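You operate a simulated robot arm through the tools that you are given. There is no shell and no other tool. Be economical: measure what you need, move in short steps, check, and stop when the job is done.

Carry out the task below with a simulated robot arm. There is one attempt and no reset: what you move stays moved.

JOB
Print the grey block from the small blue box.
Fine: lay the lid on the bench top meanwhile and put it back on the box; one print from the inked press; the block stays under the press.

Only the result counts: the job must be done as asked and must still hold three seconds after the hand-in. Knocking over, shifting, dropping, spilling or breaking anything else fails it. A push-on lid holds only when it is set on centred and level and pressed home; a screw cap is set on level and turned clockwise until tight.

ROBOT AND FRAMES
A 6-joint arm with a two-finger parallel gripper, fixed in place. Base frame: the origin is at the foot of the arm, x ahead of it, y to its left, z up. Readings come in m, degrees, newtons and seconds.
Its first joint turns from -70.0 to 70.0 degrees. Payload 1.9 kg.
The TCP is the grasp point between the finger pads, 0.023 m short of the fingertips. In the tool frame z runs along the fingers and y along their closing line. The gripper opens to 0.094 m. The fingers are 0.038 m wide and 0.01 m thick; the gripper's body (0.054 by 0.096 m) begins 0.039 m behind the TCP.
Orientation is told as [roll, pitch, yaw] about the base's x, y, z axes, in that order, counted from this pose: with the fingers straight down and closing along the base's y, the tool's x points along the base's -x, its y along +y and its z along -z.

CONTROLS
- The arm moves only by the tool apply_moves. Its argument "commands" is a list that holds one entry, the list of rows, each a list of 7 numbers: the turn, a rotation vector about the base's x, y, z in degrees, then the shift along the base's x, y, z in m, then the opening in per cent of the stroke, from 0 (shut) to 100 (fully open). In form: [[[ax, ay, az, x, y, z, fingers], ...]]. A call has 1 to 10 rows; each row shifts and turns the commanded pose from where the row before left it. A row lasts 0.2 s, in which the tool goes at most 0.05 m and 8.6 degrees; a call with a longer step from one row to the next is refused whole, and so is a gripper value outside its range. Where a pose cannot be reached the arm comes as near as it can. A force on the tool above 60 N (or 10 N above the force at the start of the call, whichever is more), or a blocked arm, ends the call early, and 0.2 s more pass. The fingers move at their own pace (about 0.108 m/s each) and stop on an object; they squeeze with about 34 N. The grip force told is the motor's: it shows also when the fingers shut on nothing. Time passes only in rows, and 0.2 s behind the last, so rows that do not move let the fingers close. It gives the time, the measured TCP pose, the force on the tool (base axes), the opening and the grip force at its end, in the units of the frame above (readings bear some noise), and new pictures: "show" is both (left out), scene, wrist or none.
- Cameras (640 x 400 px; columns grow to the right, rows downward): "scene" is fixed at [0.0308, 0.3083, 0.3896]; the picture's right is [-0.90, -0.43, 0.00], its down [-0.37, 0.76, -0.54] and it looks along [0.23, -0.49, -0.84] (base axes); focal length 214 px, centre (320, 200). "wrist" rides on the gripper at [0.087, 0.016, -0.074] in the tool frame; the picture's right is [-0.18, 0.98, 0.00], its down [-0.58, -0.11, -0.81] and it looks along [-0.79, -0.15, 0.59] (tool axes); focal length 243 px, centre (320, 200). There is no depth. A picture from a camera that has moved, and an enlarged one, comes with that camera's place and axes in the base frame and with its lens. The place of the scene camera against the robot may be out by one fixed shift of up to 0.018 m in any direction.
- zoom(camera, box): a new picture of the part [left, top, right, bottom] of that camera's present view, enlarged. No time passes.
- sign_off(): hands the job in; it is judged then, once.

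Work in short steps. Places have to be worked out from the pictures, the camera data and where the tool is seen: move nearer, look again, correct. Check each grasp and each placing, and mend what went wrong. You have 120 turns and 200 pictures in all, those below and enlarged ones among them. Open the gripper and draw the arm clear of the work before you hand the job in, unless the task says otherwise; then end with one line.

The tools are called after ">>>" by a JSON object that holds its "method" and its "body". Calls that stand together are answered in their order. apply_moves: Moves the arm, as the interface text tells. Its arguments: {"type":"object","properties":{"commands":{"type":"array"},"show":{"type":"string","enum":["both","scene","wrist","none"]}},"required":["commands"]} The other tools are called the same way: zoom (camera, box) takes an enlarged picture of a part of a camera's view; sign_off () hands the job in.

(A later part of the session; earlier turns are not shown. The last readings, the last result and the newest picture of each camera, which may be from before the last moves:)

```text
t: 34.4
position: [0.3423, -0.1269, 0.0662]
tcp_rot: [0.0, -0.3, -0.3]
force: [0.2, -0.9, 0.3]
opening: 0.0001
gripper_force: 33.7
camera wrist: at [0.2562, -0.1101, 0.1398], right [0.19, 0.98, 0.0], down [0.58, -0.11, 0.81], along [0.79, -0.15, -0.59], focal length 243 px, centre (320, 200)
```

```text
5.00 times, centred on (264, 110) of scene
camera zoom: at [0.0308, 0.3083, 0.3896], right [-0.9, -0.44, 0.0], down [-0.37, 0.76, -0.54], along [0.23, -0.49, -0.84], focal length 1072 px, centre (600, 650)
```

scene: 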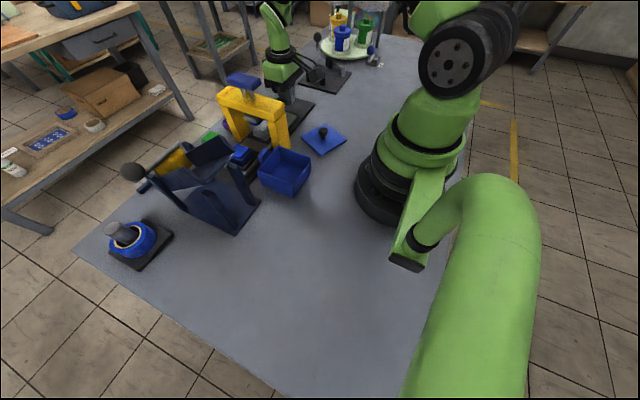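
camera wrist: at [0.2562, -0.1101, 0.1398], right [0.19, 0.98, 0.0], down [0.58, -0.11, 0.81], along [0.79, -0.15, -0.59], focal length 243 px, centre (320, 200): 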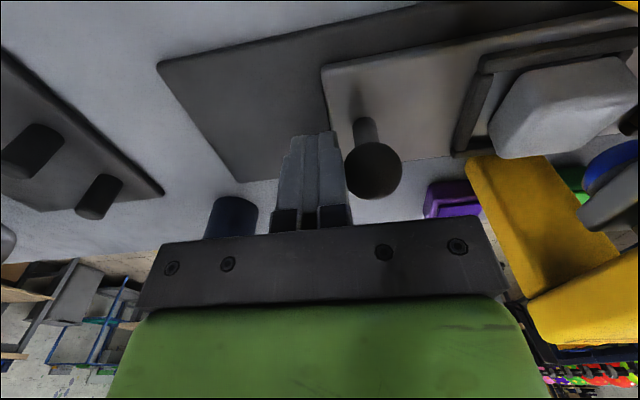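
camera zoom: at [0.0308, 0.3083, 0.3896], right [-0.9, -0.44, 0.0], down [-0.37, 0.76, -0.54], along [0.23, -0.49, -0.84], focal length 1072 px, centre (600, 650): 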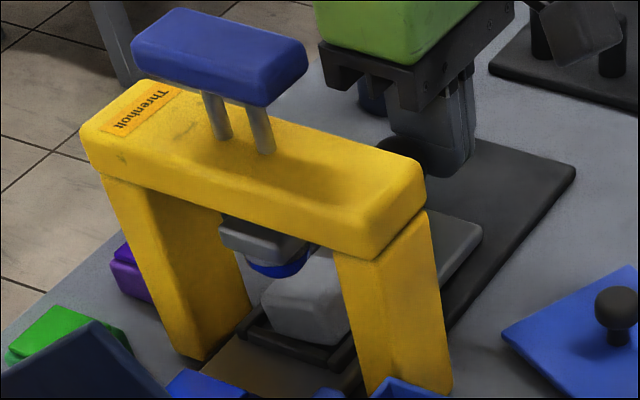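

About 78 mm so far; the nest spacing is about 91–95 mm. I push a further 13 mm in small steps, watching for a stop.

>>> {"method": "apply_moves", "body": {"commands": [[[0, 0, 0, 0, 0.004, 0, 0], [0, 0, 0, 0, 0.003, 0, 0], [0, 0, 0, 0, 0.003, 0, 0], [0, 0, 0, 0, 0.003, 0, 0], [0, 0, 0, 0, 0, 0, 0]]], "show": "wrist"}}

>>> {"method": "zoom", "body": {"camera": "scene", "box": [200, 70, 328, 150]}}

```text
t: 35.6
position: [0.3425, -0.1133, 0.0664]
tcp_rot: [0.0, -0.2, -0.3]
force: [0.3, 0.5, 0.1]
opening: 0.0001
gripper_force: 34.5
camera wrist: at [0.2562, -0.0971, 0.1398], right [0.19, 0.98, 0.0], down [0.58, -0.11, 0.81], along [0.79, -0.15, -0.59], focal length 243 px, centre (320, 200)
```

wrist: 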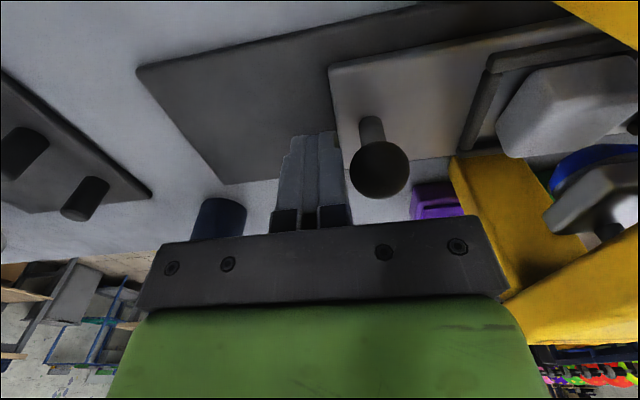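

```text
5.00 times, centred on (264, 110) of scene
camera zoom: at [0.0308, 0.3083, 0.3896], right [-0.9, -0.44, 0.0], down [-0.37, 0.76, -0.54], along [0.23, -0.49, -0.84], focal length 1072 px, centre (600, 650)
```

zoom: 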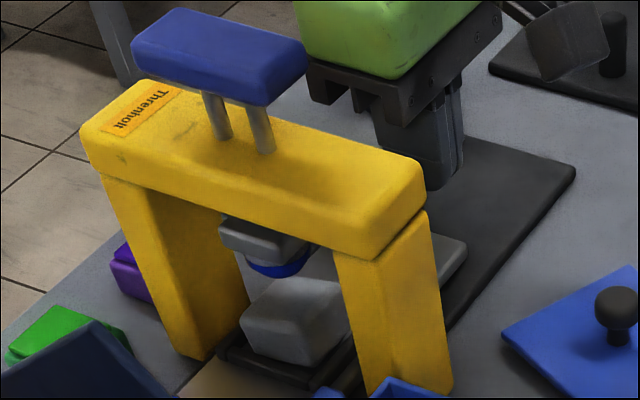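

The slide ran about 3 mm ahead, likely into its stop, with travel of about 95 mm. I nudge 4 mm to feel for the stop.

>>> {"method": "apply_moves", "body": {"commands": [[[0, 0, 0, 0, 0.002, 0, 0], [0, 0, 0, 0, 0.002, 0, 0], [0, 0, 0, 0, 0, 0, 0]]], "show": "wrist"}}

>>> {"method": "zoom", "body": {"camera": "scene", "box": [200, 70, 328, 150]}}

```text
t: 36.4
position: [0.3431, -0.1101, 0.0656]
tcp_rot: [-0.1, -0.2, -0.3]
force: [-0.1, -4.5, 0.0]
opening: 0.0
gripper_force: 33.7
camera wrist: at [0.2562, -0.0932, 0.1398], right [0.19, 0.98, 0.0], down [0.58, -0.11, 0.81], along [0.79, -0.15, -0.59], focal length 243 px, centre (320, 200)
```

wrist: 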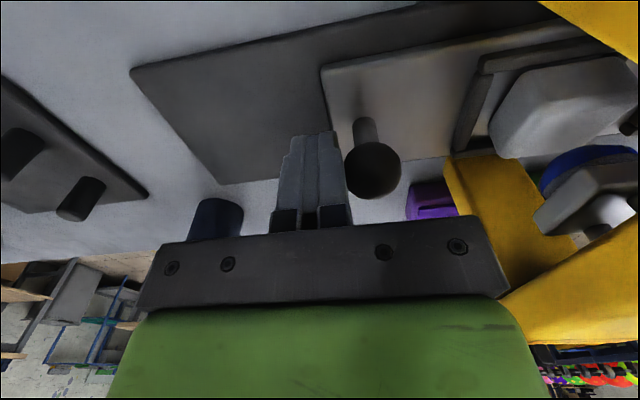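

```text
5.00 times, centred on (264, 110) of scene
camera zoom: at [0.0308, 0.3083, 0.3896], right [-0.9, -0.44, 0.0], down [-0.37, 0.76, -0.54], along [0.23, -0.49, -0.84], focal length 1072 px, centre (600, 650)
```

zoom: 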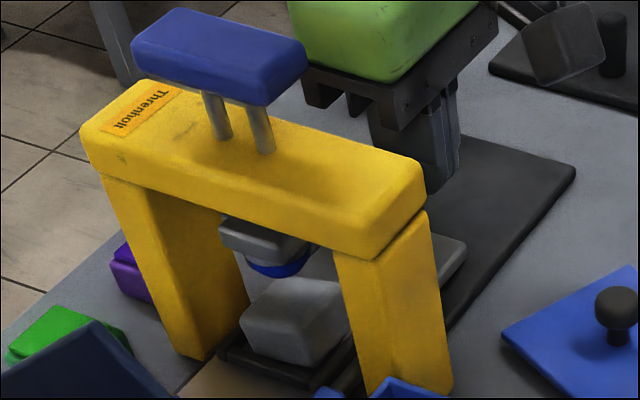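

The 4.5 N resistance with the slide unmoved means it is at its stop. I back off, rise, and go over the handle.

>>> {"method": "apply_moves", "body": {"commands": [[[0, 0, 0, 0, -0.02, 0, 0], [0, 0, 0, 0, 0, 0.045, 0], [0, 0, 0, 0, 0, 0.05, 0], [0, 0, 0, 0, 0, 0.048, 0], [0, 0, 0, 0, 0.04, 0.02, 0], [0, 0, 0, 0, 0.045, 0, 0], [0, 0, 0, -0.001, 0.046, 0, 0], [0, 0, 0, 0, 0, -0.02, 0], [0, 0, 0, 0, 0, 0, 0]]]}}

>>> {"method": "zoom", "body": {"camera": "scene", "box": [220, 90, 300, 140]}}

```text
t: 38.4
position: [0.341, -0.0002, 0.2104]
tcp_rot: [0.0, -0.3, -0.3]
force: [-1.0, -0.5, -0.5]
opening: 0.0
gripper_force: 34.3
camera wrist: at [0.255, 0.0182, 0.283], right [0.19, 0.98, 0.0], down [0.58, -0.11, 0.81], along [0.79, -0.15, -0.59], focal length 243 px, centre (320, 200)
```

scene: 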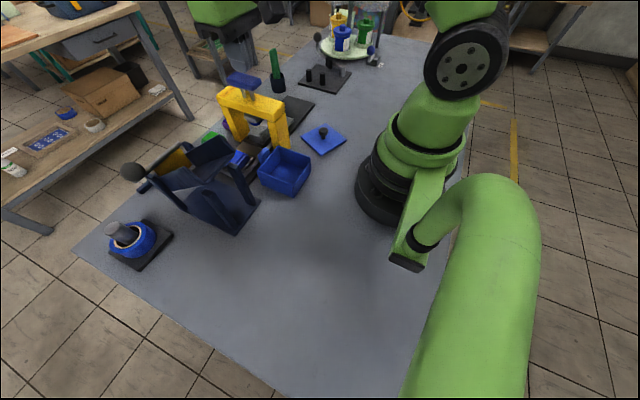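
wrist: 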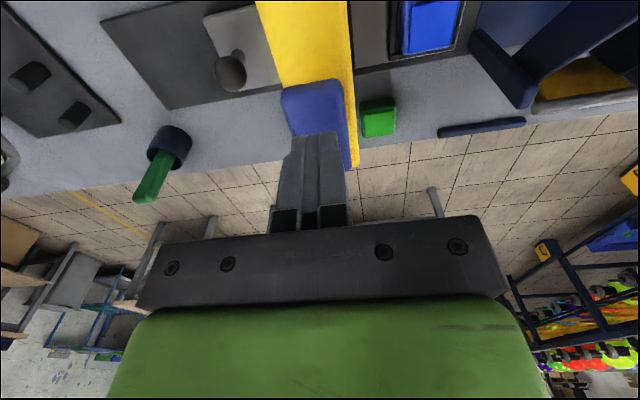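

```text
8.00 times, centred on (260, 115) of scene
camera zoom: at [0.0308, 0.3083, 0.3896], right [-0.9, -0.44, 0.0], down [-0.37, 0.76, -0.54], along [0.23, -0.49, -0.84], focal length 1716 px, centre (800, 880)
```

zoom: 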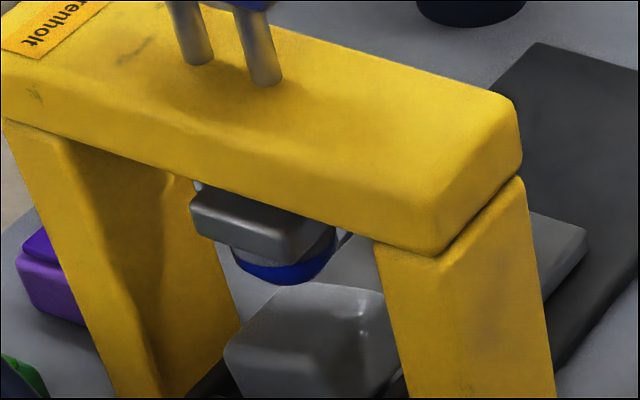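

The block is under the die and the pad is clear of it. I press the handle down once, to firm contact.

>>> {"method": "apply_moves", "body": {"commands": [[[0, 0, 0, 0, 0.001, -0.012, 0], [0, 0, 0, 0, 0, -0.01, 0], [0, 0, 0, 0, 0, -0.006, 0], [0, 0, 0, 0, 0, -0.004, 0], [0, 0, 0, 0, 0, -0.003, 0], [0, 0, 0, 0, 0, -0.002, 0], [0, 0, 0, 0, 0, -0.002, 0], [0, 0, 0, 0, 0, -0.002, 0]]], "show": "none"}}

>>> {"method": "zoom", "body": {"camera": "scene", "box": [200, 70, 328, 150]}}

```text
t: 39.6
position: [0.3412, 0.0026, 0.1779]
tcp_rot: [0.1, -0.2, -0.4]
force: [-10.3, -1.3, 19.1]
opening: 0.0
gripper_force: 33.8
stopped in row 6: the force on the tool passed its limit (the readings are from after the stop); the commanded pose is now the measured one
```

```text
5.00 times, centred on (264, 110) of scene
camera zoom: at [0.0307, 0.3083, 0.3896], right [-0.9, -0.44, 0.0], down [-0.37, 0.76, -0.54], along [0.23, -0.49, -0.84], focal length 1072 px, centre (600, 650)
```

zoom: 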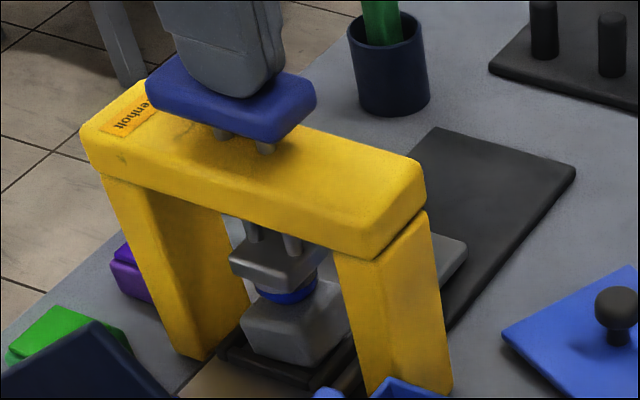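

The die is down on the block. I rise fully, clear of the handle, and check for the mark.

>>> {"method": "apply_moves", "body": {"commands": [[[0, 0, 0, 0, 0, 0.02, 0], [0, 0, 0, 0, 0, 0.04, 0], [0, 0, 0, -0.03, 0, 0.03, 0], [0, 0, 0, -0.04, 0, 0.02, 0], [0, 0, 0, -0.045, 0, 0, 20], [0, 0, 0, 0, -0.02, 0, 40], [0, 0, 0, 0, 0, 0, 40]]]}}

>>> {"method": "zoom", "body": {"camera": "scene", "box": [220, 90, 300, 140]}}

>>> {"method": "zoom", "body": {"camera": "wrist", "box": [220, 20, 476, 180]}}

```text
t: 41.2
position: [0.2247, -0.018, 0.2857]
tcp_rot: [0.1, -0.3, -0.2]
force: [-0.8, -0.6, 0.3]
opening: 0.0378
gripper_force: 0.0
camera wrist: at [0.1396, -0.0016, 0.3604], right [0.19, 0.98, 0.0], down [0.58, -0.11, 0.81], along [0.79, -0.15, -0.59], focal length 243 px, centre (320, 200)
```

scene: 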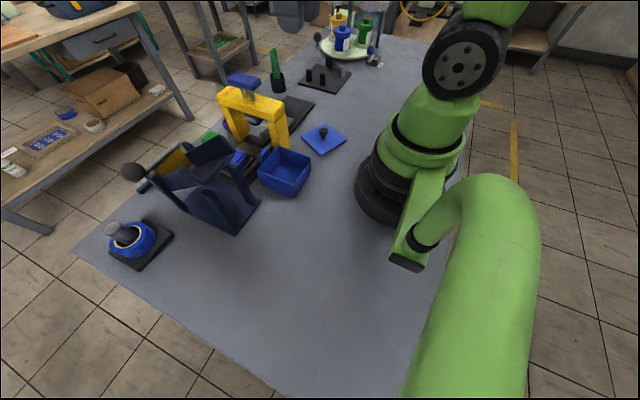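
wrist: 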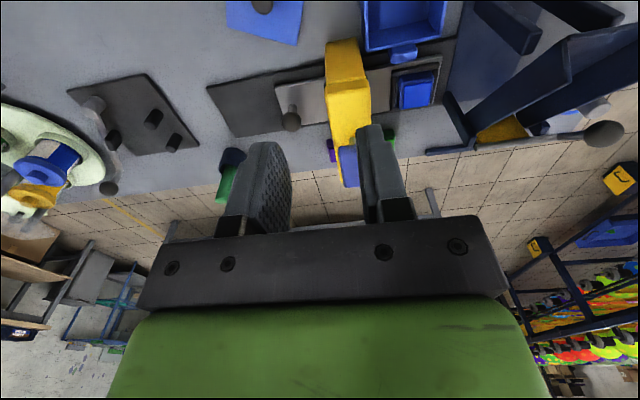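

```text
8.00 times, centred on (260, 115) of scene
camera zoom: at [0.0307, 0.3083, 0.3896], right [-0.9, -0.44, 0.0], down [-0.37, 0.76, -0.54], along [0.23, -0.49, -0.84], focal length 1716 px, centre (800, 880)
```

zoom: 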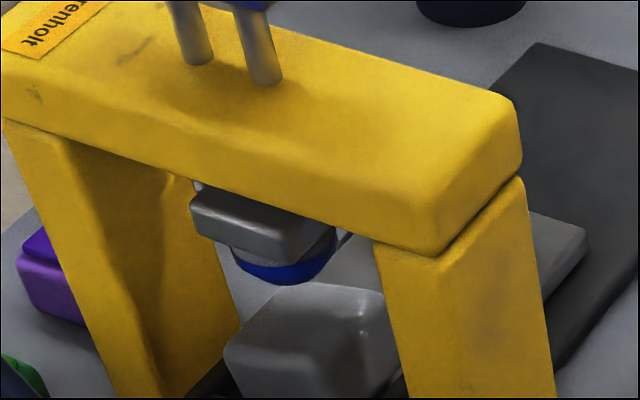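

```text
2.50 times, centred on (348, 100) of wrist
camera zoom: at [0.1396, -0.0016, 0.3604], right [0.19, 0.98, 0.0], down [0.58, -0.11, 0.81], along [0.79, -0.15, -0.59], focal length 606 px, centre (250, 450)
```

zoom: 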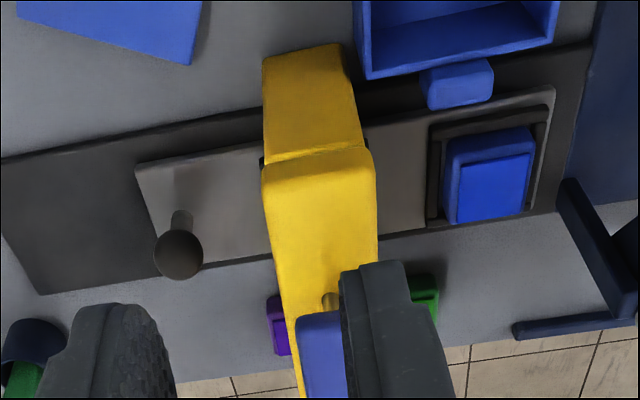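

No mark can be made out from this angle. I move to the -y side with the tool yawed 28° to look under the beam at the block's top.

>>> {"method": "apply_moves", "body": {"commands": [[[0, 0, 7, 0.012, -0.036, -0.02, 0], [0, 0, 7, 0.012, -0.036, -0.02, 0], [0, 0, 7, 0.012, -0.036, -0.02, 0], [0, 0, 7, 0.013, -0.036, -0.02, 0], [0, 0, 0, 0, 0, -0.045, 0], [0, 0, 0, 0, 0, -0.04, 0], [0, 0, 0, 0, 0, 0, 0]]], "show": "wrist"}}

>>> {"method": "zoom", "body": {"camera": "wrist", "box": [380, 120, 540, 220]}}

```text
t: 42.8
position: [0.2744, -0.1613, 0.1212]
tcp_rot: [0.0, -0.3, 27.7]
force: [-0.4, 0.1, -0.7]
opening: 0.0
gripper_force: 34.2
camera wrist: at [0.1908, -0.1869, 0.1945], right [-0.29, 0.96, 0.0], down [0.56, 0.17, 0.81], along [0.77, 0.24, -0.59], focal length 243 px, centre (320, 200)
```

wrist: 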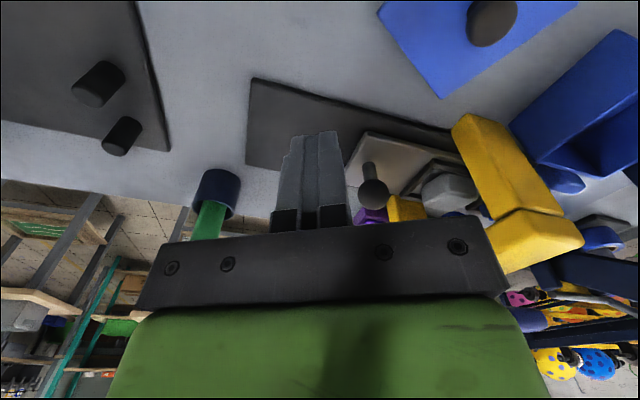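

```text
4.00 times, centred on (460, 170) of wrist
camera zoom: at [0.1908, -0.1869, 0.1945], right [-0.29, 0.96, 0.0], down [0.56, 0.17, 0.81], along [0.77, 0.24, -0.59], focal length 970 px, centre (-240, 320)
```

zoom: 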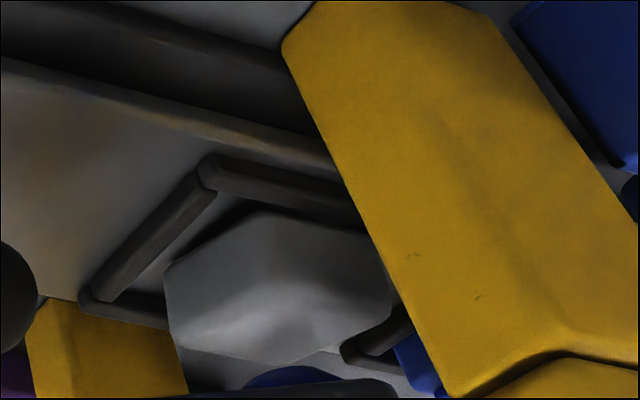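

>>> {"method": "zoom", "body": {"camera": "wrist", "box": [416, 168, 480, 216]}}

```text
8.33 times, centred on (448, 192) of wrist
camera zoom: at [0.1908, -0.1869, 0.1945], right [-0.29, 0.96, 0.0], down [0.56, 0.17, 0.81], along [0.77, 0.24, -0.59], focal length 2022 px, centre (-747, 267)
```

zoom: 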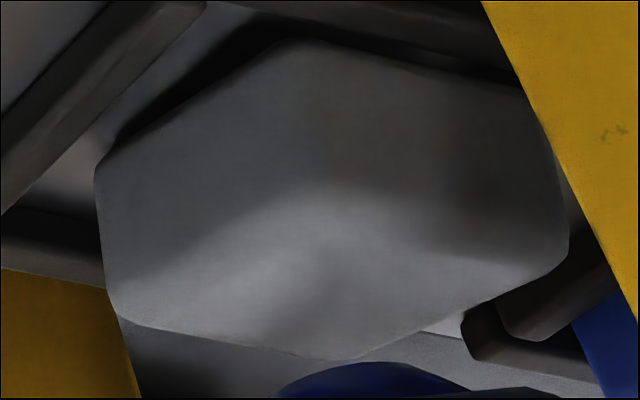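

No blue mark is seen on the block's top. I look from the scene camera at the highest zoom to be sure.

>>> {"method": "zoom", "body": {"camera": "scene", "box": [244, 118, 276, 142]}}

>>> {"method": "zoom", "body": {"camera": "wrist", "box": [420, 184, 500, 234]}}

```text
16.00 times, centred on (260, 130) of scene
camera zoom: at [0.0308, 0.3083, 0.3896], right [-0.9, -0.44, 0.0], down [-0.37, 0.76, -0.54], along [0.23, -0.49, -0.84], focal length 3432 px, centre (1280, 1320)
```

zoom: 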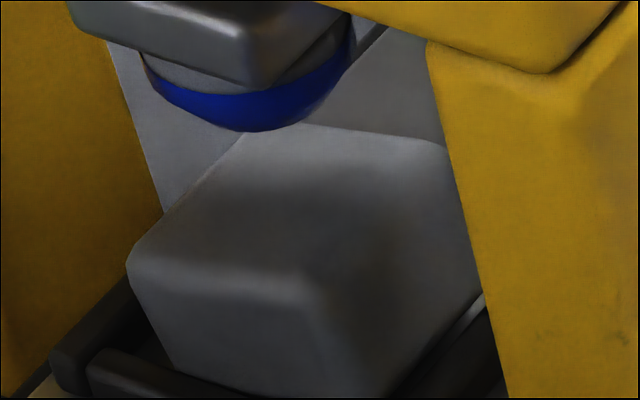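

```text
8.00 times, centred on (460, 209) of wrist
camera zoom: at [0.1908, -0.1869, 0.1945], right [-0.29, 0.96, 0.0], down [0.56, 0.17, 0.81], along [0.77, 0.24, -0.59], focal length 1941 px, centre (-800, 128)
```

zoom: 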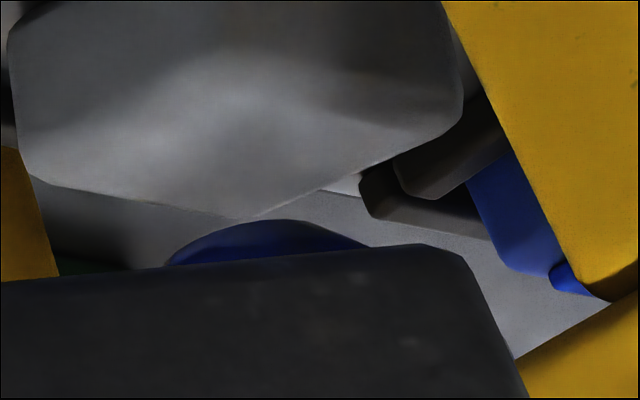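

The top of the block is clearly unmarked, so the brief touch did not print: the force spike stopped the stroke at once. I go back over the handle to press more gently and hold it.

>>> {"method": "apply_moves", "body": {"commands": [[[0, 0, -7, 0, 0, 0.04, 0], [0, 0, -7, 0, 0, 0.04, 0], [0, 0, -7, 0, 0, 0.04, 0], [0, 0, -7, 0.0167, 0.0405, 0, 0], [0, 0, 0, 0.0167, 0.0405, 0, 0], [0, 0, 0, 0.0167, 0.0405, 0, 0], [0, 0, 0, 0.0167, 0.041, 0, 0], [0, 0, 0, 0, 0, -0.03, 0], [0, 0, 0, 0, 0, 0, 0]]], "show": "wrist"}}

```text
t: 44.8
position: [0.3437, 0.0011, 0.2127]
tcp_rot: [0.2, -0.3, -0.3]
force: [0.0, 0.0, -0.4]
opening: 0.0
gripper_force: 33.6
camera wrist: at [0.2565, 0.0182, 0.2853], right [0.19, 0.98, 0.0], down [0.58, -0.11, 0.81], along [0.79, -0.15, -0.59], focal length 243 px, centre (320, 200)
```

wrist: 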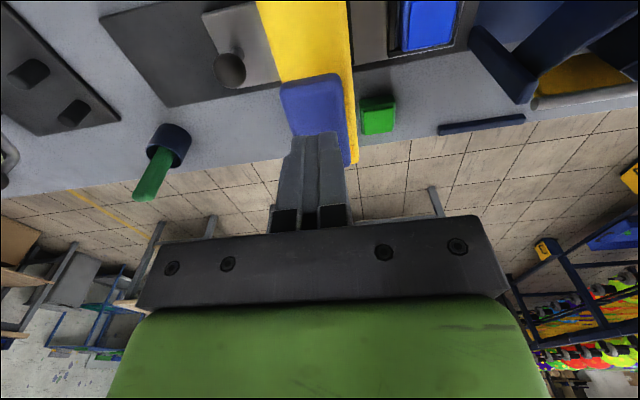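

I lower to just above the block contact (z≈0.181), settling there.

>>> {"method": "apply_moves", "body": {"commands": [[[0, 0, 0, -0.002, 0, -0.015, 0], [0, 0, 0, 0, 0, -0.01, 0], [0, 0, 0, 0, 0, -0.005, 0], [0, 0, 0, 0, 0, 0, 0]]], "show": "none"}}

>>> {"method": "zoom", "body": {"camera": "scene", "box": [220, 80, 300, 140]}}

```text
t: 45.8
position: [0.3389, 0.0008, 0.1821]
tcp_rot: [0.0, -0.3, -0.3]
force: [1.1, 0.8, 3.1]
opening: 0.0
gripper_force: 34.2
```

```text
6.67 times, centred on (260, 110) of scene
camera zoom: at [0.0308, 0.3083, 0.3896], right [-0.9, -0.44, 0.0], down [-0.37, 0.76, -0.54], along [0.23, -0.49, -0.84], focal length 1430 px, centre (720, 800)
```

zoom: 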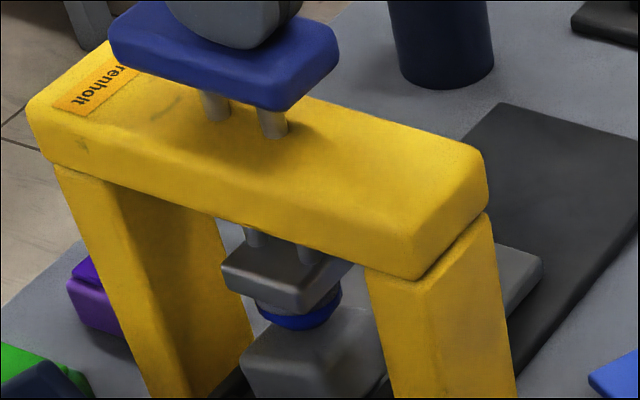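

The die is just above the block. I go down in 1 mm steps with pauses to build a steady pressing force.

>>> {"method": "apply_moves", "body": {"commands": [[[0, 0, 0, 0, 0, -0.002, 0], [0, 0, 0, 0, 0, 0, 0], [0, 0, 0, 0, 0, -0.001, 0], [0, 0, 0, 0, 0, 0, 0], [0, 0, 0, 0, 0, -0.001, 0], [0, 0, 0, 0, 0, 0, 0]]], "show": "none"}}

```text
t: 47.2
position: [0.3396, 0.0005, 0.1782]
tcp_rot: [0.1, -0.2, -0.4]
force: [-4.4, -3.0, 11.3]
opening: 0.0003
gripper_force: 34.2
```

>>> {"method": "apply_moves", "body": {"commands": [[[0, 0, 0, 0, 0, -0.0005, 0], [0, 0, 0, 0, 0, 0, 0], [0, 0, 0, 0, 0, -0.0005, 0], [0, 0, 0, 0, 0, 0, 0], [0, 0, 0, 0, 0, 0, 0]]], "show": "none"}}

>>> {"method": "zoom", "body": {"camera": "scene", "box": [220, 80, 300, 140]}}

```text
t: 48.4
position: [0.339, 0.0008, 0.177]
tcp_rot: [0.1, -0.3, -0.4]
force: [-14.9, 2.2, 34.9]
opening: 0.0
gripper_force: 34.0
```

```text
6.67 times, centred on (260, 110) of scene
camera zoom: at [0.0307, 0.3083, 0.3896], right [-0.9, -0.44, 0.0], down [-0.37, 0.76, -0.54], along [0.23, -0.49, -0.84], focal length 1430 px, centre (720, 800)
```

zoom: 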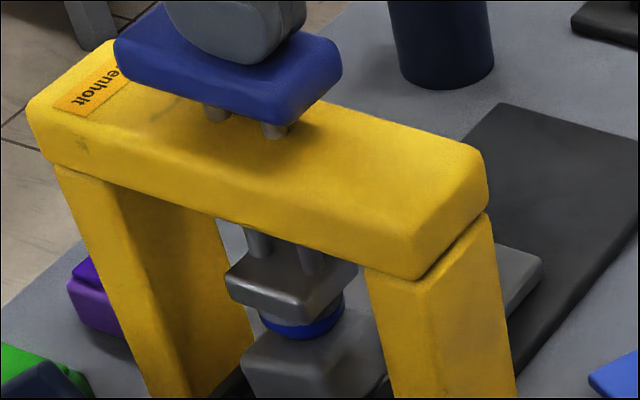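

A steady 35 N. I hold for about a second, then rise slowly and look.

>>> {"method": "apply_moves", "body": {"commands": [[[0, 0, 0, 0, 0, -0.0003, 0], [0, 0, 0, 0, 0, 0, 0], [0, 0, 0, 0, 0, 0, 0], [0, 0, 0, 0, 0, 0, 0], [0, 0, 0, 0, 0, 0.01, 0], [0, 0, 0, 0, 0, 0.02, 0], [0, 0, 0, 0, 0, 0.03, 0], [0, 0, 0, 0, 0, 0, 0]]], "show": "none"}}

>>> {"method": "zoom", "body": {"camera": "scene", "box": [236, 110, 284, 140]}}

```text
t: 50.2
position: [0.341, 0.0006, 0.2365]
tcp_rot: [0.0, -0.3, -0.4]
force: [-0.1, 0.1, 0.3]
opening: 0.0
gripper_force: 34.0
```

```text
13.33 times, centred on (260, 125) of scene
camera zoom: at [0.0308, 0.3083, 0.3896], right [-0.9, -0.44, 0.0], down [-0.37, 0.76, -0.54], along [0.23, -0.49, -0.84], focal length 2860 px, centre (1120, 1200)
```

zoom: 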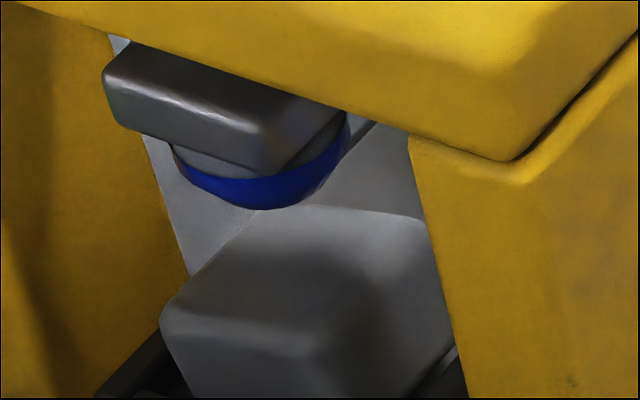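

Still no mark, and earlier side pictures leave me unsure that the block sits squarely in the nest. I will draw the slide back out to inspect it, so I go above the slide knob at (0.342, -0.085) with the fingers open.

>>> {"method": "apply_moves", "body": {"commands": [[[0, 0, 0, 0, -0.03, 0.0, 30], [0, 0, 0, 0, -0.04, 0, 50], [0, 0, 0, 0.001, -0.0165, -0.03, 50], [0, 0, 0, 0, 0, -0.045, 50], [0, 0, 0, 0, 0, -0.04, 50], [0, 0, 0, 0, 0, 0, 50]]]}}

```text
t: 51.6
position: [0.3409, -0.0853, 0.12]
tcp_rot: [0.1, -0.3, -0.3]
force: [0.4, -1.1, 0.5]
opening: 0.047
gripper_force: 0.0
camera wrist: at [0.255, -0.0688, 0.1935], right [0.19, 0.98, 0.0], down [0.58, -0.11, 0.81], along [0.79, -0.15, -0.59], focal length 243 px, centre (320, 200)
```

scene: 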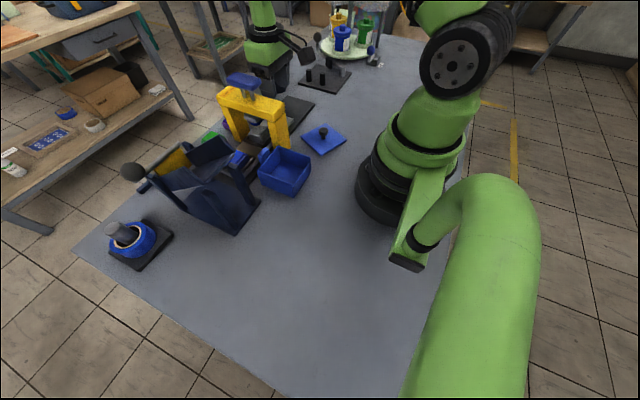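
wrist: 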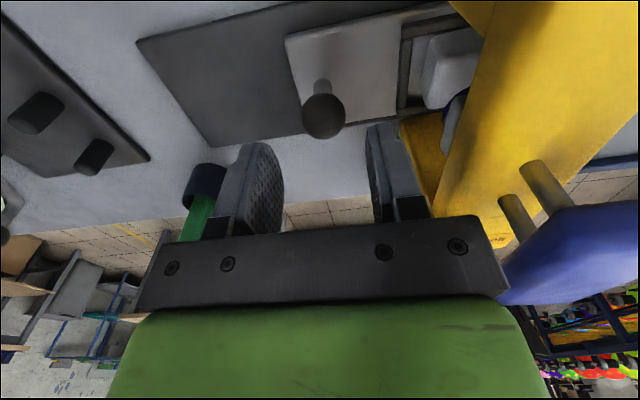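

The knob is aligned. I zoom on the block edge seen from here before descending.

>>> {"method": "zoom", "body": {"camera": "wrist", "box": [380, 10, 500, 130]}}

```text
3.33 times, centred on (440, 70) of wrist
camera zoom: at [0.255, -0.0688, 0.1935], right [0.19, 0.98, 0.0], down [0.58, -0.11, 0.81], along [0.79, -0.15, -0.59], focal length 809 px, centre (-80, 633)
```

zoom: 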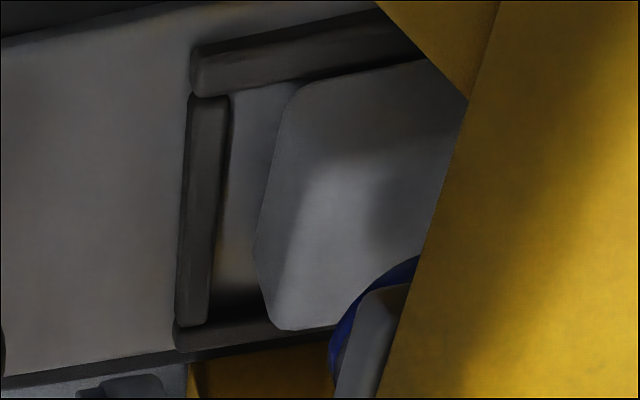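

There is a wide gap on the -y side, so the block may be riding on the +y bar and not seated. I grip the knob to draw the slide out.

>>> {"method": "apply_moves", "body": {"commands": [[[0, 0, 0, 0, 0, -0.03, 50], [0, 0, 0, 0, 0, -0.022, 50], [0, 0, 0, 0, 0, 0, 50], [0, 0, 0, 0, 0, 0, 10], [0, 0, 0, 0, 0, 0, 10], [0, 0, 0, 0, 0, 0, 10]]], "show": "none"}}

```text
t: 53.0
position: [0.3405, -0.0848, 0.069]
tcp_rot: [0.1, -0.3, -0.3]
force: [5.6, -13.0, -12.6]
opening: 0.029
gripper_force: 44.4
```

The knob is gripped at 0.029. I draw the slide back slowly.

>>> {"method": "apply_moves", "body": {"commands": [[[0, 0, 0, 0, -0.008, 0, 10], [0, 0, 0, 0, -0.01, 0, 10], [0, 0, 0, 0, -0.01, 0, 10], [0, 0, 0, 0, -0.01, 0, 10], [0, 0, 0, 0, -0.01, 0, 10], [0, 0, 0, 0, -0.01, 0, 10], [0, 0, 0, 0, -0.01, 0, 10], [0, 0, 0, 0, -0.01, 0, 10], [0, 0, 0, 0, -0.01, 0, 10], [0, 0, 0, 0, 0, 0, 10]]]}}

>>> {"method": "zoom", "body": {"camera": "wrist", "box": [380, 10, 580, 135]}}

```text
t: 55.2
position: [0.3402, -0.1743, 0.0705]
tcp_rot: [0.0, -0.2, -0.4]
force: [-7.7, 0.0, -4.9]
opening: 0.0294
gripper_force: 45.2
camera wrist: at [0.2547, -0.1574, 0.1433], right [0.19, 0.98, 0.0], down [0.58, -0.11, 0.81], along [0.79, -0.15, -0.59], focal length 243 px, centre (320, 200)
```

scene: 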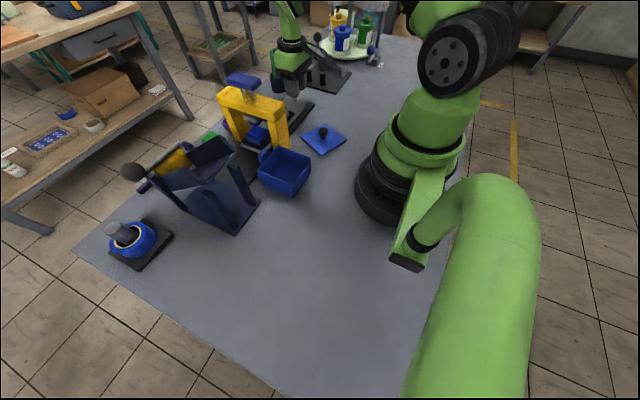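
wrist: 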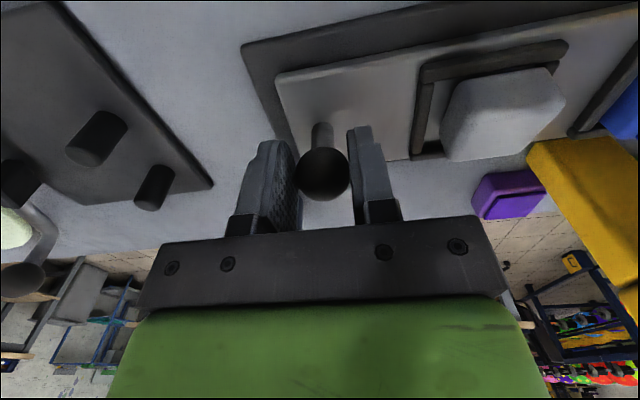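

```text
3.20 times, centred on (480, 72) of wrist
camera zoom: at [0.2547, -0.1574, 0.1433], right [0.19, 0.98, 0.0], down [0.58, -0.11, 0.81], along [0.79, -0.15, -0.59], focal length 776 px, centre (-192, 608)
```

zoom: 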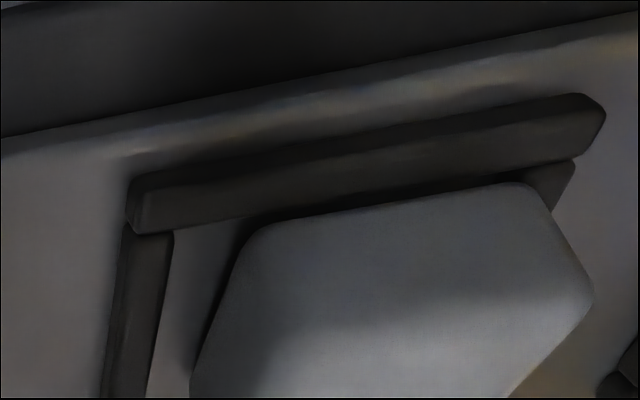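

I release the knob, rise, and move to view the block from above.

>>> {"method": "apply_moves", "body": {"commands": [[[0, 0, 0, 0, 0, 0, 50], [0, 0, 0, 0, 0, 0, 50], [0, 0, 0, 0, 0, 0.04, 50], [0, 0, 0, -0.01, 0.02, 0.04, 50], [0, 0, 0, -0.02, 0.03, 0.03, 30], [0, 0, 0, -0.02, 0.03, 0, 30], [0, 0, 0, 0, 0, 0, 30]]]}}

>>> {"method": "zoom", "body": {"camera": "wrist", "box": [260, 50, 388, 130]}}

>>> {"method": "zoom", "body": {"camera": "scene", "box": [264, 80, 328, 130]}}

```text
t: 56.8
position: [0.29, -0.0933, 0.1799]
tcp_rot: [0.0, -0.3, -0.2]
force: [-0.6, -0.5, 0.5]
opening: 0.028
gripper_force: 0.1
camera wrist: at [0.2043, -0.0761, 0.2534], right [0.19, 0.98, 0.0], down [0.58, -0.11, 0.81], along [0.79, -0.15, -0.59], focal length 243 px, centre (320, 200)
```

scene: 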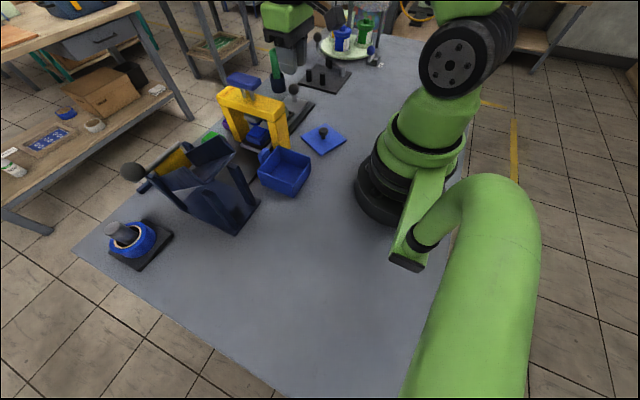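
wrist: 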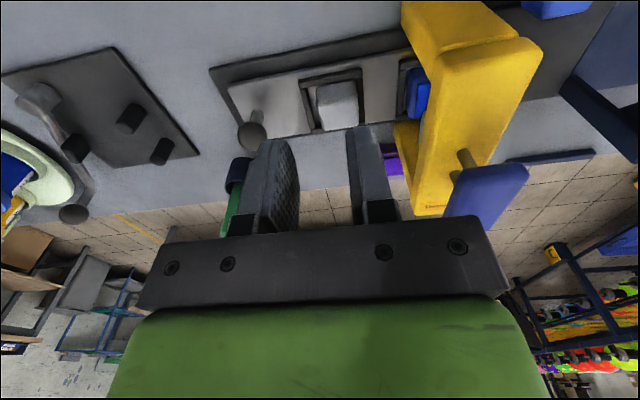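

```text
5.00 times, centred on (324, 90) of wrist
camera zoom: at [0.2043, -0.0761, 0.2534], right [0.19, 0.98, 0.0], down [0.58, -0.11, 0.81], along [0.79, -0.15, -0.59], focal length 1213 px, centre (300, 750)
```

zoom: 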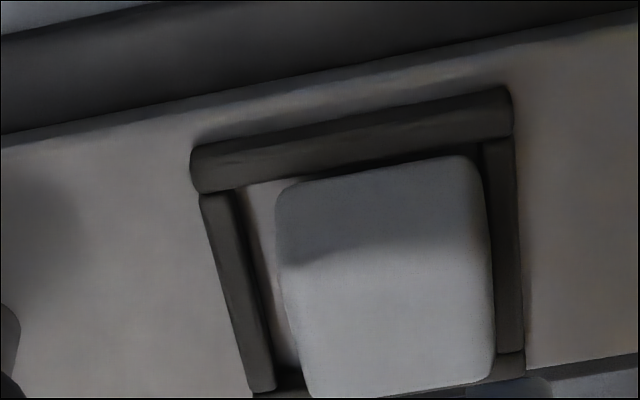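

```text
8.00 times, centred on (296, 105) of scene
camera zoom: at [0.0307, 0.3083, 0.3896], right [-0.9, -0.44, 0.0], down [-0.37, 0.76, -0.54], along [0.23, -0.49, -0.84], focal length 1716 px, centre (512, 960)
```

zoom: 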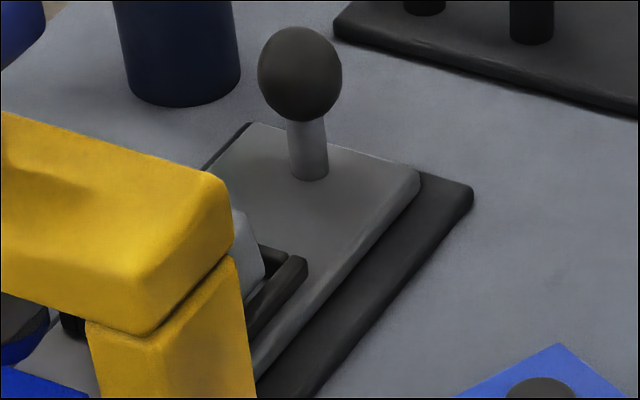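

No mark on the top, which is now fully visible. The block is flat in the nest but about 3 mm off towards +y. So the die probably was not inked, as my pad press was only a short spike. First I re-grip the block and move it 3 mm in -y to centre it.

>>> {"method": "apply_moves", "body": {"commands": [[[0, 0, 0, 0.03, 0.004, 0, 53], [0, 0, 0, 0.0225, 0.004, 0, 53], [0, 0, 0, 0, 0, -0.045, 53], [0, 0, 0, 0, 0, -0.035, 53], [0, 0, 0, 0, 0, -0.02, 53], [0, 0, 0, 0, 0, 0, 53]]], "show": "wrist"}}

>>> {"method": "zoom", "body": {"camera": "wrist", "box": [220, 60, 420, 185]}}

```text
t: 58.2
position: [0.3431, -0.0858, 0.0795]
tcp_rot: [0.1, -0.2, -0.4]
force: [-0.1, -0.5, 0.1]
opening: 0.0499
gripper_force: 0.1
camera wrist: at [0.2566, -0.0687, 0.1535], right [0.19, 0.98, 0.0], down [0.58, -0.11, 0.81], along [0.79, -0.15, -0.59], focal length 243 px, centre (320, 200)
```

wrist: 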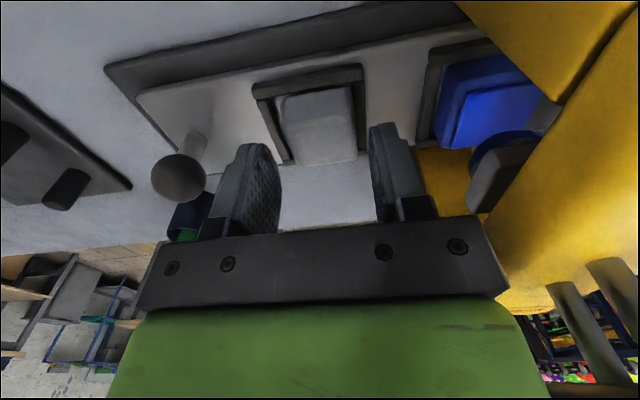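

```text
3.20 times, centred on (320, 122) of wrist
camera zoom: at [0.2566, -0.0687, 0.1535], right [0.19, 0.98, 0.0], down [0.58, -0.11, 0.81], along [0.79, -0.15, -0.59], focal length 776 px, centre (320, 448)
```

zoom: 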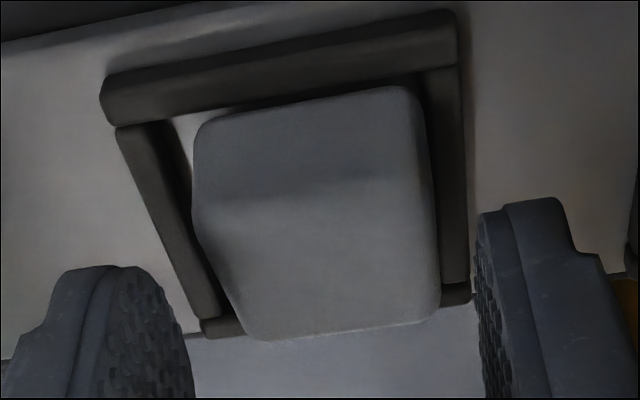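

The block is centred between the fingers. I lower, grip, lift 3 mm, shift -3 mm in y, lower again and release.

>>> {"method": "apply_moves", "body": {"commands": [[[0, 0, 0, 0, 0, -0.0125, 53], [0, 0, 0, 0, 0, 0, 53], [0, 0, 0, 0, 0, 0, 20], [0, 0, 0, 0, 0, 0, 20], [0, 0, 0, 0, 0, 0.003, 20], [0, 0, 0, 0, -0.003, 0, 20], [0, 0, 0, 0, 0, 0, 20]]], "show": "none"}}

>>> {"method": "zoom", "body": {"camera": "wrist", "box": [220, 60, 420, 185]}}

```text
t: 59.8
position: [0.3436, -0.0884, 0.0701]
tcp_rot: [0.0, -0.3, -0.3]
force: [0.6, 0.2, -0.8]
opening: 0.0385
gripper_force: 34.3
```

```text
3.20 times, centred on (320, 122) of wrist
camera zoom: at [0.2573, -0.0718, 0.144], right [0.19, 0.98, 0.0], down [0.58, -0.11, 0.81], along [0.79, -0.15, -0.59], focal length 776 px, centre (320, 448)
```

zoom: 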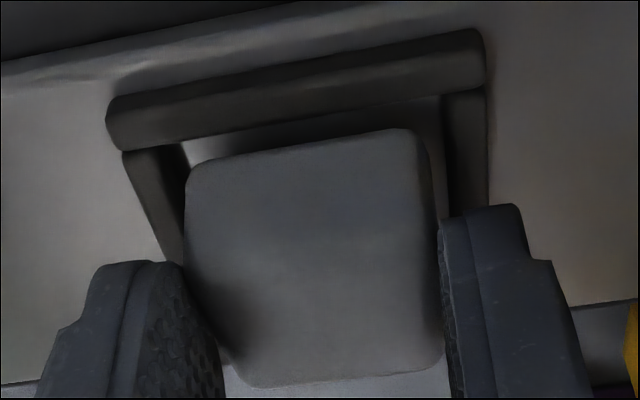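

The block is now centred. I lower it to contact and release.

>>> {"method": "apply_moves", "body": {"commands": [[[0, 0, 0, 0, 0, -0.003, 20], [0, 0, 0, 0, 0, -0.002, 20], [0, 0, 0, 0, 0, 0, 20], [0, 0, 0, 0, 0, 0, 50], [0, 0, 0, 0, 0, 0, 50], [0, 0, 0, 0, 0, 0.04, 50], [0, 0, 0, -0.02, 0, 0.04, 50], [0, 0, 0, -0.03, 0, 0.03, 50], [0, 0, 0, 0, 0, 0, 50]]], "show": "none"}}

>>> {"method": "zoom", "body": {"camera": "wrist", "box": [240, 50, 400, 150]}}

```text
t: 61.8
position: [0.2932, -0.0884, 0.1766]
tcp_rot: [0.1, -0.3, -0.3]
force: [0.0, -0.4, 0.1]
opening: 0.0472
gripper_force: 0.1
```

```text
4.00 times, centred on (320, 100) of wrist
camera zoom: at [0.2075, -0.0724, 0.2491], right [0.19, 0.98, 0.0], down [0.58, -0.11, 0.81], along [0.79, -0.15, -0.59], focal length 970 px, centre (320, 600)
```

zoom: 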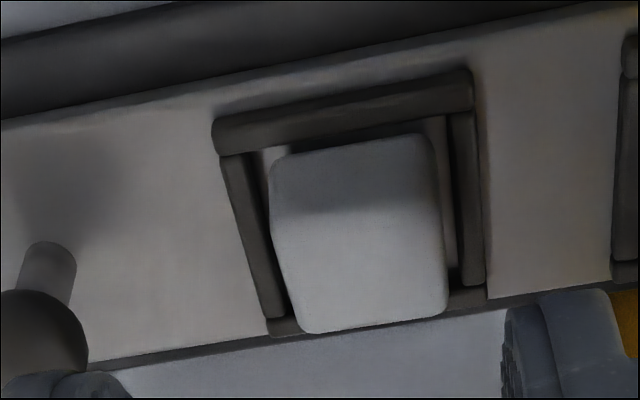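

The block is now well centred. Next I push the slide knob the last ~6 mm in -y to its stop, from the inner side with shut fingers.

>>> {"method": "apply_moves", "body": {"commands": [[[0, 0, 0, 0.024, -0.027, 0, 0], [0, 0, 0, 0.024, -0.027, 0, 0], [0, 0, 0, 0, 0, -0.045, 0], [0, 0, 0, 0, 0, -0.04, 0], [0, 0, 0, 0, 0, -0.023, 0], [0, 0, 0, 0, -0.004, 0, 0], [0, 0, 0, 0, -0.004, 0, 0], [0, 0, 0, 0, -0.003, 0, 0], [0, 0, 0, 0, 0, 0, 0]]], "show": "wrist"}}

```text
t: 63.8
position: [0.3418, -0.1553, 0.0664]
tcp_rot: [0.1, -0.4, -0.3]
force: [-0.7, -0.1, -0.6]
opening: 0.0002
gripper_force: 34.2
camera wrist: at [0.2556, -0.1374, 0.1407], right [0.19, 0.98, 0.0], down [0.58, -0.11, 0.81], along [0.79, -0.15, -0.59], focal length 243 px, centre (320, 200)
```

wrist: 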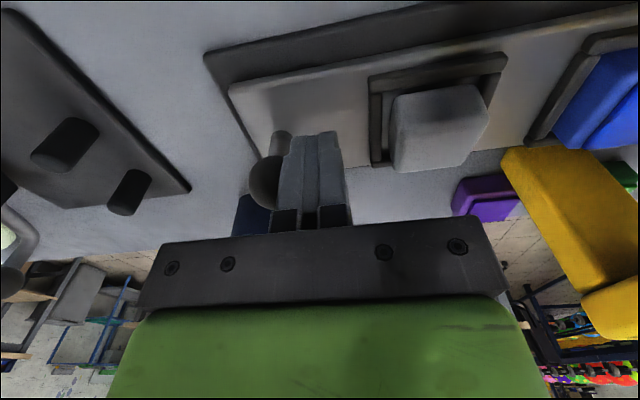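

>>> {"method": "apply_moves", "body": {"commands": [[[0, 0, 0, 0, -0.002, 0, 0], [0, 0, 0, 0, -0.002, 0, 0], [0, 0, 0, 0, 0, 0, 0]]], "show": "none"}}

```text
t: 64.6
position: [0.3415, -0.1572, 0.067]
tcp_rot: [0.3, -0.3, -0.4]
force: [1.0, 30.2, 6.8]
opening: 0.0
gripper_force: 34.1
```

A firm stop (30 N): the pad is under the die. I rise and go over the handle.

>>> {"method": "apply_moves", "body": {"commands": [[[0, 0, 0, 0, 0.006, 0, 0], [0, 0, 0, 0, 0, 0.048, 0], [0, 0, 0, 0, 0, 0.048, 0], [0, 0, 0, 0, 0, 0.048, 0], [0, 0, 0, 0, 0.048, 0.01, 0], [0, 0, 0, 0, 0.048, 0, 0], [0, 0, 0, 0, 0.048, 0, 0], [0, 0, 0, 0, 0.008, -0.03, 0], [0, 0, 0, 0, 0, 0, 0]]], "show": "none"}}

>>> {"method": "zoom", "body": {"camera": "scene", "box": [220, 70, 300, 140]}}

```text
t: 66.6
position: [0.3415, -0.0004, 0.192]
tcp_rot: [0.1, -0.3, -0.3]
force: [0.1, 0.3, 0.9]
opening: 0.0
gripper_force: 34.4
```

```text
5.71 times, centred on (260, 105) of scene
camera zoom: at [0.0307, 0.3083, 0.3896], right [-0.9, -0.44, 0.0], down [-0.37, 0.76, -0.54], along [0.23, -0.49, -0.84], focal length 1226 px, centre (663, 743)
```

zoom: 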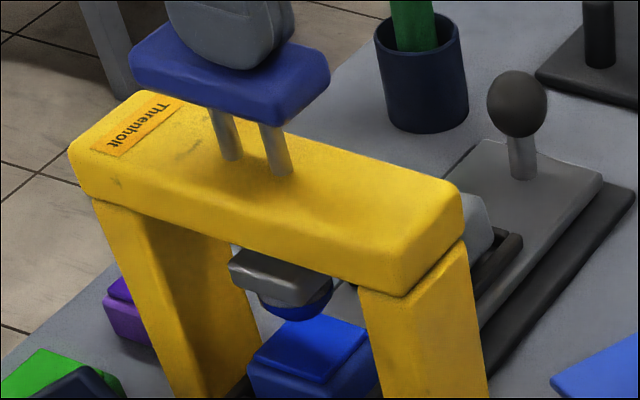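

I lower to just above the pad contact, then press in small steps and hold.

>>> {"method": "apply_moves", "body": {"commands": [[[0, 0, 0, 0, 0, -0.01, 0], [0, 0, 0, 0, 0, -0.007, 0], [0, 0, 0, 0, 0, 0, 0], [0, 0, 0, 0, 0, -0.001, 0], [0, 0, 0, 0, 0, 0, 0], [0, 0, 0, 0, 0, -0.0007, 0], [0, 0, 0, 0, 0, 0, 0]]], "show": "none"}}

```text
t: 68.2
position: [0.3422, 0.001, 0.1729]
tcp_rot: [0.1, -0.4, -0.3]
force: [0.7, 2.4, 9.3]
opening: 0.0
gripper_force: 34.0
```

>>> {"method": "apply_moves", "body": {"commands": [[[0, 0, 0, 0, 0, -0.0006, 0], [0, 0, 0, 0, 0, 0, 0], [0, 0, 0, 0, 0, -0.0006, 0], [0, 0, 0, 0, 0, 0, 0], [0, 0, 0, 0, 0, 0, 0], [0, 0, 0, 0, 0, 0, 0]]], "show": "none"}}

```text
t: 69.6
position: [0.342, -0.0009, 0.1724]
tcp_rot: [0.1, -0.4, -0.4]
force: [-10.5, 4.6, 47.7]
opening: 0.0
gripper_force: 34.2
```

48 N is held on the pad. I keep it for a second, then lift and look at the die.

>>> {"method": "apply_moves", "body": {"commands": [[[0, 0, 0, 0, 0, 0, 0], [0, 0, 0, 0, 0, 0, 0], [0, 0, 0, 0, 0, 0, 0], [0, 0, 0, 0, 0, 0.01, 0], [0, 0, 0, 0, 0, 0.03, 0], [0, 0, 0, 0, 0, 0.04, 0], [0, 0, 0, 0, -0.03, 0, 0], [0, 0, 0, 0, 0, 0, 0]]], "show": "none"}}

>>> {"method": "zoom", "body": {"camera": "scene", "box": [236, 106, 284, 136]}}

```text
t: 71.4
position: [0.3407, -0.029, 0.2513]
tcp_rot: [0.1, -0.3, -0.4]
force: [0.2, 0.4, 0.2]
opening: 0.0
gripper_force: 33.9
```

```text
13.33 times, centred on (260, 121) of scene
camera zoom: at [0.0308, 0.3083, 0.3896], right [-0.9, -0.44, 0.0], down [-0.37, 0.76, -0.54], along [0.23, -0.49, -0.84], focal length 2860 px, centre (1120, 1253)
```

zoom: 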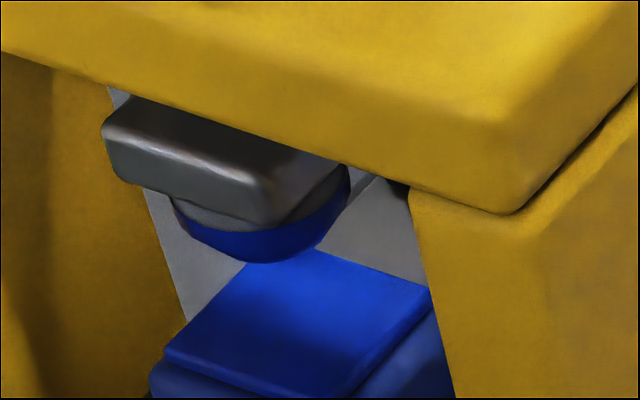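

The die still reads blue. I go to the outer side of the slide knob again.

>>> {"method": "apply_moves", "body": {"commands": [[[0, 0, 0, 0, -0.047, 0, 0], [0, 0, 0, 0, -0.047, 0, 0], [0, 0, 0, 0, -0.047, 0, 0], [0, 0, 0, 0.001, -0.045, 0, 0], [0, 0, 0, 0, 0, -0.048, 0], [0, 0, 0, 0, 0, -0.048, 0], [0, 0, 0, 0, 0, -0.048, 0], [0, 0, 0, 0, 0, -0.04, 0], [0, 0, 0, 0, 0, 0, 0]]], "show": "none"}}

>>> {"method": "apply_moves", "body": {"commands": [[[0, 0, 0, 0, 0.008, 0, 0], [0, 0, 0, 0, 0.008, 0, 0], [0, 0, 0, 0, 0.008, 0, 0], [0, 0, 0, 0, 0.008, 0, 0], [0, 0, 0, 0, 0.008, 0, 0], [0, 0, 0, 0, 0.008, 0, 0], [0, 0, 0, 0, 0.008, 0, 0], [0, 0, 0, 0, 0.008, 0, 0], [0, 0, 0, 0, 0.008, 0, 0], [0, 0, 0, 0, 0.008, 0, 0]]], "show": "wrist"}}

```text
t: 73.4
position: [0.3418, -0.2168, 0.0683]
tcp_rot: [0.0, -0.4, -0.3]
force: [-0.2, 0.2, -0.7]
opening: 0.0
gripper_force: 33.8
```

```text
t: 75.6
position: [0.3427, -0.1362, 0.0675]
tcp_rot: [0.1, -0.3, -0.3]
force: [-0.4, -1.0, -0.5]
opening: 0.0
gripper_force: 33.7
camera wrist: at [0.2566, -0.1189, 0.141], right [0.19, 0.98, 0.0], down [0.58, -0.11, 0.81], along [0.79, -0.15, -0.59], focal length 243 px, centre (320, 200)
```

wrist: 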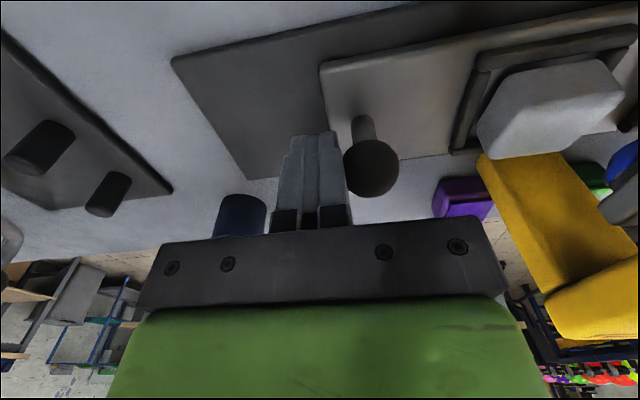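

I push on to the stop.

>>> {"method": "apply_moves", "body": {"commands": [[[0, 0, 0, 0, 0.006, 0, 0], [0, 0, 0, 0, 0.006, 0, 0], [0, 0, 0, 0, 0.004, 0, 0], [0, 0, 0, 0, 0.004, 0, 0], [0, 0, 0, 0, 0.003, 0, 0], [0, 0, 0, 0, 0.002, 0, 0], [0, 0, 0, 0, 0.002, 0, 0], [0, 0, 0, 0, 0, 0, 0]]], "show": "none"}}

```text
t: 77.4
position: [0.3431, -0.1082, 0.0675]
tcp_rot: [0.0, -0.3, -0.3]
force: [0.7, -5.2, -0.7]
opening: 0.0
gripper_force: 33.5
```

>>> {"method": "apply_moves", "body": {"commands": [[[0, 0, 0, 0, 0.0015, 0, 0], [0, 0, 0, 0, 0.0015, 0, 0], [0, 0, 0, 0, 0, 0, 0]]], "show": "none"}}

>>> {"method": "zoom", "body": {"camera": "scene", "box": [220, 90, 300, 140]}}

```text
t: 78.2
position: [0.343, -0.1084, 0.0685]
tcp_rot: [-0.2, -0.4, -0.4]
force: [-4.6, -46.6, -4.0]
opening: 0.0001
gripper_force: 33.8
```

```text
8.00 times, centred on (260, 115) of scene
camera zoom: at [0.0308, 0.3083, 0.3896], right [-0.9, -0.43, 0.0], down [-0.37, 0.76, -0.54], along [0.23, -0.49, -0.84], focal length 1716 px, centre (800, 880)
```

zoom: 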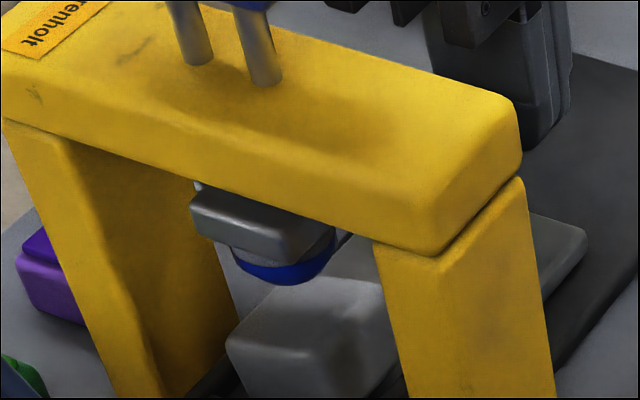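

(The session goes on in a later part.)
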